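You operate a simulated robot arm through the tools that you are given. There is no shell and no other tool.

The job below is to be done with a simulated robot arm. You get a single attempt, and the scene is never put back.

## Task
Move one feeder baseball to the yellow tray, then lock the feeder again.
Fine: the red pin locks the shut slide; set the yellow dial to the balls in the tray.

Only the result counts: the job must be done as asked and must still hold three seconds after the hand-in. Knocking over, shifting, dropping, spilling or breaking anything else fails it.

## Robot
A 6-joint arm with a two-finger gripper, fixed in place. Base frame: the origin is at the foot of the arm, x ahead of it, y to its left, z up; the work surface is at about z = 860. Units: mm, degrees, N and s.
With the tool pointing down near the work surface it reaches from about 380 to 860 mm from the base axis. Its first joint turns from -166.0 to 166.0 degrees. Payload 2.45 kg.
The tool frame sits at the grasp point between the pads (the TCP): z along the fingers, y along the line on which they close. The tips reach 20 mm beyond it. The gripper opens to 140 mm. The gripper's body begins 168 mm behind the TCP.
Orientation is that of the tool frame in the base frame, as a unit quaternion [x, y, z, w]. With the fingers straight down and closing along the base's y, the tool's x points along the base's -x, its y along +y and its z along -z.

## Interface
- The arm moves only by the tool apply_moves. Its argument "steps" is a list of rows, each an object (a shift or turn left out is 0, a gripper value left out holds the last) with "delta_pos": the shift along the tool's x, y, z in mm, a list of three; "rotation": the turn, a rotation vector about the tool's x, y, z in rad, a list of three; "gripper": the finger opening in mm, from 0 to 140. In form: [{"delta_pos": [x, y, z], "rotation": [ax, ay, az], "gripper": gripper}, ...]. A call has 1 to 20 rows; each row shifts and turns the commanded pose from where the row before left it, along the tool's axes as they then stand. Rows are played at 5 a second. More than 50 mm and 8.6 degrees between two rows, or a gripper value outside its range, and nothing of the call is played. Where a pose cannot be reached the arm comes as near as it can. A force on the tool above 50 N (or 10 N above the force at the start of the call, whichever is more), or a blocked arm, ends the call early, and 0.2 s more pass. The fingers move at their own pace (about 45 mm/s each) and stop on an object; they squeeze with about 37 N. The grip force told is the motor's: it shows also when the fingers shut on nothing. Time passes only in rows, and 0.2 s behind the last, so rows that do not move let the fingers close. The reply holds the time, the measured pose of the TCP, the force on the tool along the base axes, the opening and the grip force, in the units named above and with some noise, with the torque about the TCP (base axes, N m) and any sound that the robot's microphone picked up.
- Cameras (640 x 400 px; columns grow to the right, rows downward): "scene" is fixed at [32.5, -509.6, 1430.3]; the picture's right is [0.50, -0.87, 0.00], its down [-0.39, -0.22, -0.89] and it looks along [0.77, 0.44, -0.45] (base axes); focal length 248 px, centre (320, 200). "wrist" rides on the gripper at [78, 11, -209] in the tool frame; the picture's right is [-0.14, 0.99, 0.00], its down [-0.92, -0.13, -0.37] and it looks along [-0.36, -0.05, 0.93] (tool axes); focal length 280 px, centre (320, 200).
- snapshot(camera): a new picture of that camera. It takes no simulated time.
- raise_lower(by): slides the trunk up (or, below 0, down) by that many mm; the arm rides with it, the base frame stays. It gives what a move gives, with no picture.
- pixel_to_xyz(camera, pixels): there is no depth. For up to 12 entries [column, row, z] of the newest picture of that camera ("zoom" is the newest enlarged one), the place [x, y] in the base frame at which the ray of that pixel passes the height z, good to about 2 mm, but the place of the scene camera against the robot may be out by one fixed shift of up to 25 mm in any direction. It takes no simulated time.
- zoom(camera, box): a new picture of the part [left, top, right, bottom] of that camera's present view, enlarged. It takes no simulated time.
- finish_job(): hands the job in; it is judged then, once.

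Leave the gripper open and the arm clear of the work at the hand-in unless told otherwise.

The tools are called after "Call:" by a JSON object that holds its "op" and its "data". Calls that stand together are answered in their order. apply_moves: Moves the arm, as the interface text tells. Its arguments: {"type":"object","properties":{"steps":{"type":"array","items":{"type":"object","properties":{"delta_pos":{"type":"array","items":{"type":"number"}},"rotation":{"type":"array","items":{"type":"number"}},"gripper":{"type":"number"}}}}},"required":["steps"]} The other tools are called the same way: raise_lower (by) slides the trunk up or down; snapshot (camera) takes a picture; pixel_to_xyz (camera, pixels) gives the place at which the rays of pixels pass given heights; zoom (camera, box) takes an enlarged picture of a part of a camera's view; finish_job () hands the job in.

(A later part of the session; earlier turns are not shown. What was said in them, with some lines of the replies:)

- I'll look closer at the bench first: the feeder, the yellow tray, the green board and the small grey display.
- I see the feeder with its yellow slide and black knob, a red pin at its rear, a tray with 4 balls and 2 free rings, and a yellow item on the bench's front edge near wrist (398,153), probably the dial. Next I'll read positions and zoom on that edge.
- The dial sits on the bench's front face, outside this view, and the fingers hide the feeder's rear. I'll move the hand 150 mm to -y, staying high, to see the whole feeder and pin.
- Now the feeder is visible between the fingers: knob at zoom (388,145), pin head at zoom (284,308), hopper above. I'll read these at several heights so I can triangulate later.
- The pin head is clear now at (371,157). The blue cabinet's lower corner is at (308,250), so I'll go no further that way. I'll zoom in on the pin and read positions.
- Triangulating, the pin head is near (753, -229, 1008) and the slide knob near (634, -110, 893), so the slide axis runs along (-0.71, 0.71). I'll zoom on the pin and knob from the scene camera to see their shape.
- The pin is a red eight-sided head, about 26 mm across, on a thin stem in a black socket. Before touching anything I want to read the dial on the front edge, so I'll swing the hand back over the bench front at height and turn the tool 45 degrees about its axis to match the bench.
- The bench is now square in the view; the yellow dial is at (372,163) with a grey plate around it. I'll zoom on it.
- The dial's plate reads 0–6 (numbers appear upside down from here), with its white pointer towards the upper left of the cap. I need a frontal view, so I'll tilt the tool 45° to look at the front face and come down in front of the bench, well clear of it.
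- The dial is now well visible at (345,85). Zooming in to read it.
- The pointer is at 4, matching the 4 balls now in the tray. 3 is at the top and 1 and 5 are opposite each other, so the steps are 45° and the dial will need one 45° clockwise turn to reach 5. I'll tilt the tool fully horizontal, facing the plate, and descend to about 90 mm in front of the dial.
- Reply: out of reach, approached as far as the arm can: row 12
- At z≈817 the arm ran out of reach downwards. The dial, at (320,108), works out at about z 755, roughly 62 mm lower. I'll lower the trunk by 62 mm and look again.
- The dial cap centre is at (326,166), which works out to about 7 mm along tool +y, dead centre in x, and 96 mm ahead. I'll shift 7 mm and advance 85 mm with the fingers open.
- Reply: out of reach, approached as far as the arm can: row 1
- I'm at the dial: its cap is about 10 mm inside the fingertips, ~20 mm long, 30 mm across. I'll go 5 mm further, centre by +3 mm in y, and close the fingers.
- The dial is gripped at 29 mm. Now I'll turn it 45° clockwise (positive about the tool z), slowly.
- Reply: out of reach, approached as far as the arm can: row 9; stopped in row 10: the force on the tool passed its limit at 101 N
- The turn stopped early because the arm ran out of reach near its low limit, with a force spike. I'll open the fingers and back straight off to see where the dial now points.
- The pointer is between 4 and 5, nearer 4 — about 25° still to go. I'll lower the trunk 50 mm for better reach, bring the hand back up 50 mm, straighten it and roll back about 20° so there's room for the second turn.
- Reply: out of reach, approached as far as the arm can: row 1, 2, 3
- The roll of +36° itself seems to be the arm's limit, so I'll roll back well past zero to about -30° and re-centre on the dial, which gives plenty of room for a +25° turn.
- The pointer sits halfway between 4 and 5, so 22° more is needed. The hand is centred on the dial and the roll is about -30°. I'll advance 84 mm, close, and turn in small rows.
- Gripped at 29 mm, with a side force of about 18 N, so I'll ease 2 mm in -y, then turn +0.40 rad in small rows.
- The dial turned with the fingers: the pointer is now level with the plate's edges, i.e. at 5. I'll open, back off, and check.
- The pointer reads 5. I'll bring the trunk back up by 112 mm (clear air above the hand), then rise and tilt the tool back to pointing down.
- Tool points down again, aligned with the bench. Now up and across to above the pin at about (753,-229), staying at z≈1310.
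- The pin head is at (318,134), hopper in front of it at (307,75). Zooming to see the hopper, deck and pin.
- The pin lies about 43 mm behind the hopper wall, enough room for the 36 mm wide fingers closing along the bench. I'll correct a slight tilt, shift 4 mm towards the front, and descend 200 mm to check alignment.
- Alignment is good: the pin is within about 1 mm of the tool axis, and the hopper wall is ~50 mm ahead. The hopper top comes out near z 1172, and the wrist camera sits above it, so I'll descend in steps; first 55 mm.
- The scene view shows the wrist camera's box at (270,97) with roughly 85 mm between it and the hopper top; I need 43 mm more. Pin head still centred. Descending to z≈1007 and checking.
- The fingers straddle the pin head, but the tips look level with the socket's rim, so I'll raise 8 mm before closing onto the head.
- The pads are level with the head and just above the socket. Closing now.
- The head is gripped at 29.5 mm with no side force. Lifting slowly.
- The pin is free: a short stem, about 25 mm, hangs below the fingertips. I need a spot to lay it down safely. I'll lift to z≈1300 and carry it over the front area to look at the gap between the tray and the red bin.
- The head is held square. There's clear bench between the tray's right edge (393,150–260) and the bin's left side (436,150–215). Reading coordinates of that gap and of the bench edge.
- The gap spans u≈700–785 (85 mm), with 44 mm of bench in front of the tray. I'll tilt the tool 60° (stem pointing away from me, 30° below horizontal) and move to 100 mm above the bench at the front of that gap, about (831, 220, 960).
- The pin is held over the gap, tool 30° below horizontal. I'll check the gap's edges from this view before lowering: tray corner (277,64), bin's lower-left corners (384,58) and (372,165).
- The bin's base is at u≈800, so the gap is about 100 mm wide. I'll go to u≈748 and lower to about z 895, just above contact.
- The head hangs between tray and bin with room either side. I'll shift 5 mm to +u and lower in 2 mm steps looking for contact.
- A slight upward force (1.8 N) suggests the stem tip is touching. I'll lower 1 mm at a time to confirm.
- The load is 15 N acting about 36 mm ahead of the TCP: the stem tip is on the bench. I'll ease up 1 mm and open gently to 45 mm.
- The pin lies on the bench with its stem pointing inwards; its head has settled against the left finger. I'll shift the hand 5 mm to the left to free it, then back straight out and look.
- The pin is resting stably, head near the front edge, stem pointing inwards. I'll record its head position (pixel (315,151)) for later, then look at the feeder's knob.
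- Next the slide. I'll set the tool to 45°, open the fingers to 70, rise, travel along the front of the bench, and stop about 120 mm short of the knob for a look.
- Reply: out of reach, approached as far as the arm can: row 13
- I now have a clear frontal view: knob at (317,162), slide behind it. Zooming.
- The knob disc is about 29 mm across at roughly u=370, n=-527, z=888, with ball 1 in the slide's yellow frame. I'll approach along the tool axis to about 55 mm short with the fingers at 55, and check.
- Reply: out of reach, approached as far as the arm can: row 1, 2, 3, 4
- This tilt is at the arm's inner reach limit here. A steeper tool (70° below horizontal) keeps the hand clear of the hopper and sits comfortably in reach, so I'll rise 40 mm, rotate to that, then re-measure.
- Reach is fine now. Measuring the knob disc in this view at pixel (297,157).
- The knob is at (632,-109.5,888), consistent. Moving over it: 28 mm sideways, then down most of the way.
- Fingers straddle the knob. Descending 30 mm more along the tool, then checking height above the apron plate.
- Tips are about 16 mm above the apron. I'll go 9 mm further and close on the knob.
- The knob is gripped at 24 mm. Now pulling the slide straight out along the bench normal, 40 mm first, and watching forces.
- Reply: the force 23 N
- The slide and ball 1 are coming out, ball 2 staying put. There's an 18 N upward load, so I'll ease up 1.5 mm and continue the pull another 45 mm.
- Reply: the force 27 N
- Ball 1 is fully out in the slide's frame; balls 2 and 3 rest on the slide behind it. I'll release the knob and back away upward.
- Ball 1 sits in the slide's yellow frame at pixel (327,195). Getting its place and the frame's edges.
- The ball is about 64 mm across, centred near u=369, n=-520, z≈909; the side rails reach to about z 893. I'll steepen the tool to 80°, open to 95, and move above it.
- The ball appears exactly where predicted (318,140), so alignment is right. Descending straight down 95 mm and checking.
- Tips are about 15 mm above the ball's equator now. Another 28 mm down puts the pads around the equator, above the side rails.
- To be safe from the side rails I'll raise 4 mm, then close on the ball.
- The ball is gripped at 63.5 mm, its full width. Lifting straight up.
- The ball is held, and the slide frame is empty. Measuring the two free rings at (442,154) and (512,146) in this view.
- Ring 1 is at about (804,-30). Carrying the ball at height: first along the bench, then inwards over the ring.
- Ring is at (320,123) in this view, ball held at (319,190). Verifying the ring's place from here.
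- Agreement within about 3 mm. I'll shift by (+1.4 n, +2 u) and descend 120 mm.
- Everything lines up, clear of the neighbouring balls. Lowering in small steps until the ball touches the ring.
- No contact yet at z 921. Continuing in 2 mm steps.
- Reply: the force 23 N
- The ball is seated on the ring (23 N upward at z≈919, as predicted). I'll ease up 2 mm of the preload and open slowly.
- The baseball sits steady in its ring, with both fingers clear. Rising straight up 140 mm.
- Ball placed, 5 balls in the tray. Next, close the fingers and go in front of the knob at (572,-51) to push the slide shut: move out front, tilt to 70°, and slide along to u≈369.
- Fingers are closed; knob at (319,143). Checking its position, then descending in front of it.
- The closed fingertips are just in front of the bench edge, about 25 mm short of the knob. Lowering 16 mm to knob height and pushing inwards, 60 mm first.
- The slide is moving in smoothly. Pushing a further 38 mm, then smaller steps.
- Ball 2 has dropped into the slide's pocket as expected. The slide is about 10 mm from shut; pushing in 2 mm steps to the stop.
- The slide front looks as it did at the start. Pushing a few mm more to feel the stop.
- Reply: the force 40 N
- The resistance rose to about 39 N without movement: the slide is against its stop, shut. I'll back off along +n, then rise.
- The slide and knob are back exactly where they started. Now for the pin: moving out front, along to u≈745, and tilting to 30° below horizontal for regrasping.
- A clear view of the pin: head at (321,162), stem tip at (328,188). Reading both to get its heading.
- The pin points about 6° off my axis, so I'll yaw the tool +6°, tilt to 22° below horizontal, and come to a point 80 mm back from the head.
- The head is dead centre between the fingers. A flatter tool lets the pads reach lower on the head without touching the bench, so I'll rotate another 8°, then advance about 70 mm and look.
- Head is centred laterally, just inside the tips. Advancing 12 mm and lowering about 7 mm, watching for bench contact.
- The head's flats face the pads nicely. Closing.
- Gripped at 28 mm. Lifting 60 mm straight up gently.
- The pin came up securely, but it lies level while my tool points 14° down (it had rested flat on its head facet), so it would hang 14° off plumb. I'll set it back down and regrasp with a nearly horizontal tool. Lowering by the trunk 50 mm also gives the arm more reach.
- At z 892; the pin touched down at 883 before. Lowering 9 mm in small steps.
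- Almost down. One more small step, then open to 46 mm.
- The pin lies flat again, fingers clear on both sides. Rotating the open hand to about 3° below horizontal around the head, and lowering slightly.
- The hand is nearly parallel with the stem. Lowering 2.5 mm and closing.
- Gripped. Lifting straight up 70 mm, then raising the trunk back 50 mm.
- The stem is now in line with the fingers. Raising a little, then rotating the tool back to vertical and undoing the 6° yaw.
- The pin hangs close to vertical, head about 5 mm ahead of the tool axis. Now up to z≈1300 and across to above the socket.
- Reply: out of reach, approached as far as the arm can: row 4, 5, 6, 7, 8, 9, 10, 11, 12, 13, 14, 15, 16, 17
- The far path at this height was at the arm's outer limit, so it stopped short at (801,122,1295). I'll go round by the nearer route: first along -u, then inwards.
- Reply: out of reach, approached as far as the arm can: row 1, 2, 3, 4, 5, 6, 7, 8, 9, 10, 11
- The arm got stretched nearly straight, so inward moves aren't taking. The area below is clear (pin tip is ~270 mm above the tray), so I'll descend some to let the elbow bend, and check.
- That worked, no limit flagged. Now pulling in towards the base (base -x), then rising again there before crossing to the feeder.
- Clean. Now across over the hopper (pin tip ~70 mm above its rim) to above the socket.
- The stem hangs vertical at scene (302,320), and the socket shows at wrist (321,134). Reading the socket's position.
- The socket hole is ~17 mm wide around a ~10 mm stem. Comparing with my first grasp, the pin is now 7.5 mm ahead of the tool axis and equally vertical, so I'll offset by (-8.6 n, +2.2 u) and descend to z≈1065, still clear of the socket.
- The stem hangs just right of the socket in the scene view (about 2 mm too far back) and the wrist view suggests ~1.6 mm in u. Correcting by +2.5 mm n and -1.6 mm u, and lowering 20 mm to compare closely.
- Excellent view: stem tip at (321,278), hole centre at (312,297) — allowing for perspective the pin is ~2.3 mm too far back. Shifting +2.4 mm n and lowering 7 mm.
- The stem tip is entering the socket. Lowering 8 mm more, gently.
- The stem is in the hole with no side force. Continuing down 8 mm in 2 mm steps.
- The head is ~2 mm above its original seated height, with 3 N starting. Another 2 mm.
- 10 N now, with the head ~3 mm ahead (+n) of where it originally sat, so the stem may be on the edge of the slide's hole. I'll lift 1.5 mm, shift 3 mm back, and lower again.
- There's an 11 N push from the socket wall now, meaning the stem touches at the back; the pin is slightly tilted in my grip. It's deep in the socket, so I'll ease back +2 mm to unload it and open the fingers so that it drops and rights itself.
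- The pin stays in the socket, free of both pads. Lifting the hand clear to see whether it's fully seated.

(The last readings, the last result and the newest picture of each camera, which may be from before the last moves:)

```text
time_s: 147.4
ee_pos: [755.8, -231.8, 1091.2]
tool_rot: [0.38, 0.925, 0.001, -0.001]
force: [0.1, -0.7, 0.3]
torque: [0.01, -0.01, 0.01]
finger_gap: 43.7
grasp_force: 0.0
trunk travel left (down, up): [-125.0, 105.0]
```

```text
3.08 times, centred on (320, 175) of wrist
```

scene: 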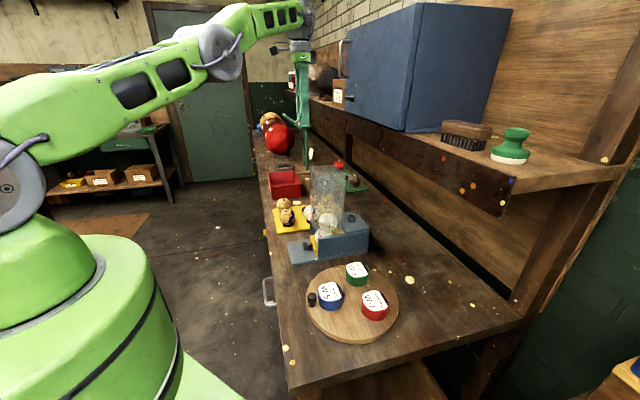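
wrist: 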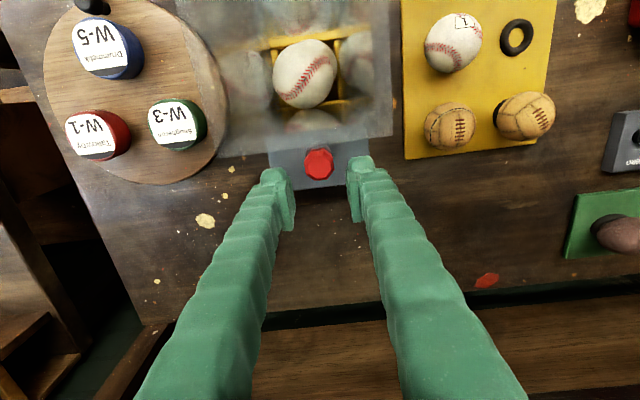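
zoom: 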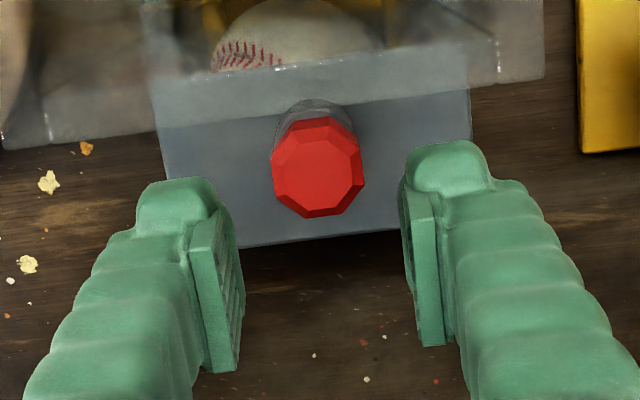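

The head now sits at the same height as at the start (top row 142, bottom 262, versus 143/263 before), standing upright in the socket: the pin has dropped back into the shut slide. I'll rise, open the gripper and go round to recheck the dial and the whole bench.

Call:
{"op": "apply_moves", "data": {"steps": [{"delta_pos": [0, 0, -42]}, {"delta_pos": [0, 0, -42]}, {"delta_pos": [0, 0, -42]}, {"delta_pos": [0, 0, -42]}, {"delta_pos": [0, 0, -30]}, {"delta_pos": [38, 16, 0]}, {"delta_pos": [38, 16, 0]}, {"delta_pos": [38, 16, 0]}, {"delta_pos": [38, 16, 0]}, {"delta_pos": [38, 16, 0]}, {"delta_pos": [38, 16, 0]}, {"delta_pos": [38, 16, 0]}, {"delta_pos": [38, 16, 0]}, {"delta_pos": [38, 16, 0]}, {"delta_pos": [38, 16, 0]}, {"gripper": 140}, {"delta_pos": [0, 0, 0]}]}}

Call:
{"op": "snapshot", "data": {"camera": "wrist"}}

Call:
{"op": "snapshot", "data": {"camera": "scene"}}

Call:
{"op": "zoom", "data": {"camera": "scene", "box": [260, 140, 400, 280]}}

```text
time_s: 151.0
ee_pos: [597.6, 149.8, 1289.6]
tool_rot: [0.381, 0.924, 0.001, -0.001]
force: [0.8, -0.4, 0.4]
torque: [-0.02, 0.0, 0.0]
finger_gap: 96.5
grasp_force: 0.0
trunk travel left (down, up): [-125.0, 105.0]
```

```text
taken
```

wrist: 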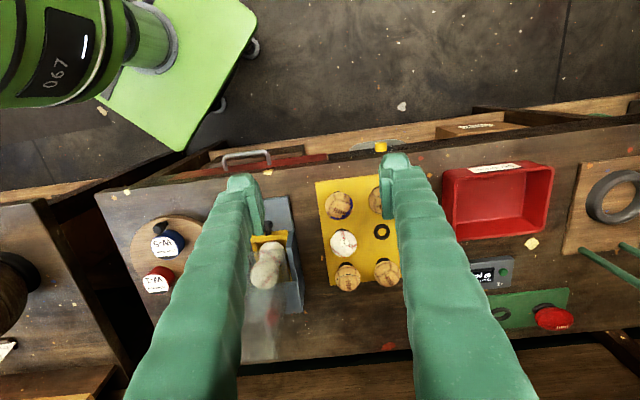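

```text
taken
```

scene: 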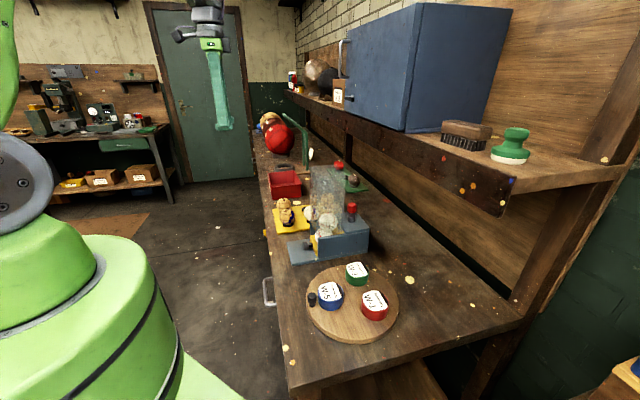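

```text
2.86 times, centred on (330, 210) of scene
```

zoom: 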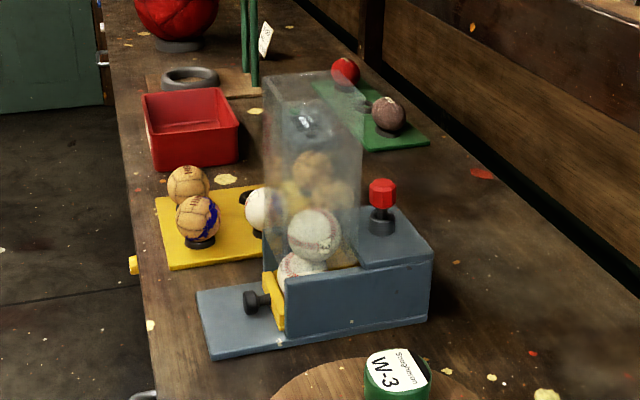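

Bench looks right: slide shut, pin seated, five balls in the tray. Last check is the dial: tilting 45° and going to the same vantage as when I first read it.

Call:
{"op": "apply_moves", "data": {"steps": [{"rotation": [0, -0.131, 0]}, {"rotation": [0, -0.131, 0]}, {"rotation": [0, -0.131, 0]}, {"rotation": [0, -0.131, 0]}, {"rotation": [0, -0.131, 0]}, {"rotation": [0, -0.131, 0]}, {"delta_pos": [29.1, 12.3, 16.7]}, {"delta_pos": [29.1, 12.3, 16.7]}, {"delta_pos": [29.1, 12.3, 16.7]}, {"delta_pos": [29.1, 12.3, 16.7]}, {"delta_pos": [29.1, 12.3, 16.7]}, {"delta_pos": [29.1, 12.3, 16.7]}, {"delta_pos": [29.1, 12.3, 16.7]}, {"delta_pos": [29.1, 12.3, 16.7]}, {"delta_pos": [0, 0, 0]}]}}

Call:
{"op": "snapshot", "data": {"camera": "wrist"}}

Call:
{"op": "zoom", "data": {"camera": "wrist", "box": [315, 62, 375, 108]}}

```text
time_s: 154.2
ee_pos: [615.7, 270.6, 1027.1]
tool_rot: [0.352, 0.854, -0.145, 0.354]
force: [0.1, -0.3, -0.5]
torque: [-0.03, 0.0, -0.01]
finger_gap: 139.9
grasp_force: 0.1
trunk travel left (down, up): [-125.0, 105.0]
```

```text
taken
```

wrist: 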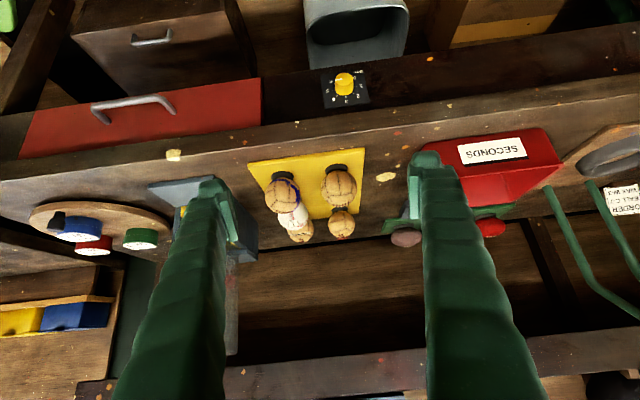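

```text
8.70 times, centred on (345, 85) of wrist
```

zoom: 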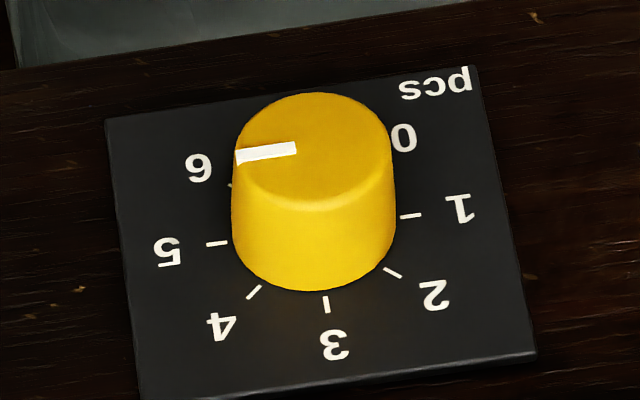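

The pointer lies parallel to the 5–1 tick line and points at 5; it matches five balls in the tray. I'll retreat up to a clear pose, tool down and gripper open, and take a final look.

Call:
{"op": "apply_moves", "data": {"steps": [{"delta_pos": [-29.1, -12.3, -16.7]}, {"delta_pos": [-29.1, -12.3, -16.7]}, {"delta_pos": [-29.1, -12.3, -16.7]}, {"delta_pos": [-29.1, -12.3, -16.7]}, {"delta_pos": [-29.1, -12.3, -16.7]}, {"delta_pos": [-29.1, -12.3, -16.7]}, {"delta_pos": [-29.1, -12.3, -16.7]}, {"delta_pos": [-29.1, -12.3, -16.7]}, {"rotation": [0, 0.131, 0]}, {"rotation": [0, 0.131, 0]}, {"rotation": [0, 0.131, 0]}, {"rotation": [0, 0.131, 0]}, {"rotation": [0, 0.131, 0]}, {"rotation": [0, 0.131, 0]}, {"delta_pos": [0, 0, 0]}]}}

Call:
{"op": "zoom", "data": {"camera": "scene", "box": [260, 140, 400, 280]}}

Call:
{"op": "zoom", "data": {"camera": "scene", "box": [335, 190, 370, 225]}}

Call:
{"op": "snapshot", "data": {"camera": "wrist"}}

```text
time_s: 157.4
ee_pos: [597.3, 150.1, 1288.9]
tool_rot: [0.38, 0.925, 0.0, -0.001]
force: [0.1, 0.2, 0.0]
torque: [-0.01, -0.02, -0.01]
finger_gap: 140.1
grasp_force: 0.2
trunk travel left (down, up): [-125.0, 105.0]
```

```text
2.86 times, centred on (330, 210) of scene
```

zoom: 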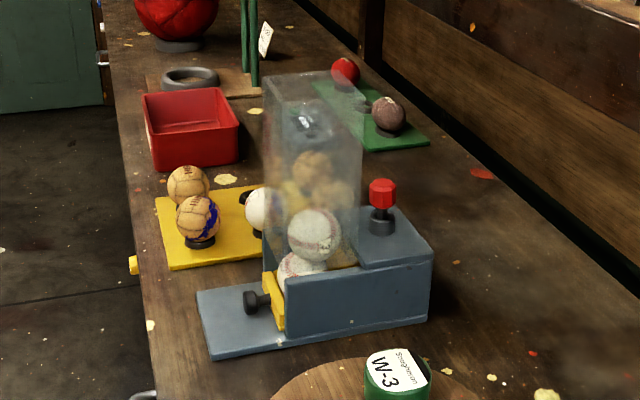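

```text
11.43 times, centred on (352, 208) of scene
```

zoom: 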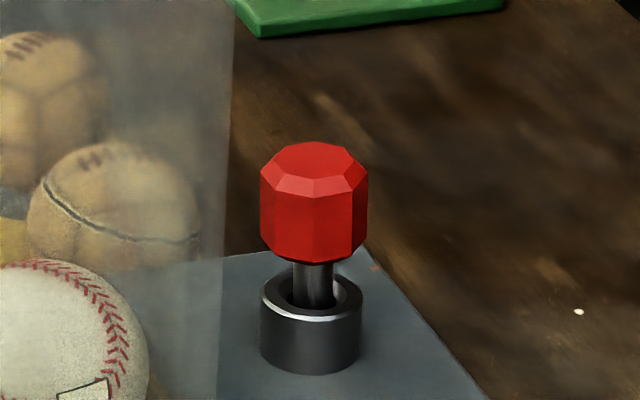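

```text
taken
```

wrist: 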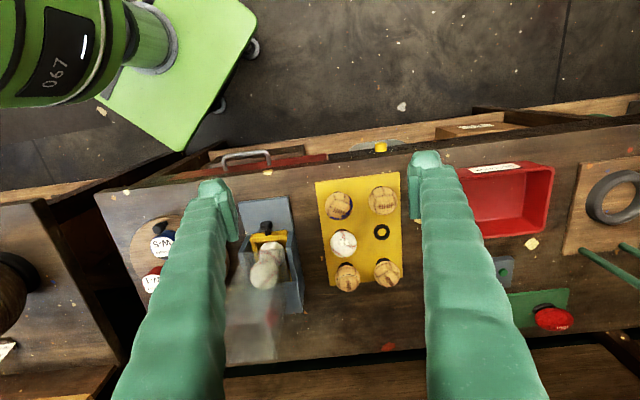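

All in order: baseball 1 is in its tray ring (five balls in the tray), the slide is shut, and the red pin is seated at its original height. The dial points at 5, and the gripper is open and clear of the work. Handing in.

Call:
{"op": "finish_job", "data": {}}

```text
The job is handed in.
```

The job is handed in. One baseball (number 1) is in the yellow tray, and the feeder is locked again.

- **Tray:** the ball sits in the ring nearest the feeder in the middle row, which makes five balls in the tray.
- **Feeder:** the slide is pushed shut to its stop. The red pin is back in its socket at the same height it had at the start. I did not tug the slide afterwards to test the lock.
- **Dial:** the yellow dial points at 5. It took two turns: the first stopped between 4 and 5, when the arm reached its limit and the force spiked to about 100 N. The dial and its plate look undamaged.
- **Pin handling:** while the slide was open, the pin lay on the bench between the tray and the red bin. I regrasped it once there, because my first regrasp held it at an angle.

I saw nothing else on the bench moved or knocked. The gripper is open and the arm is clear of the work.
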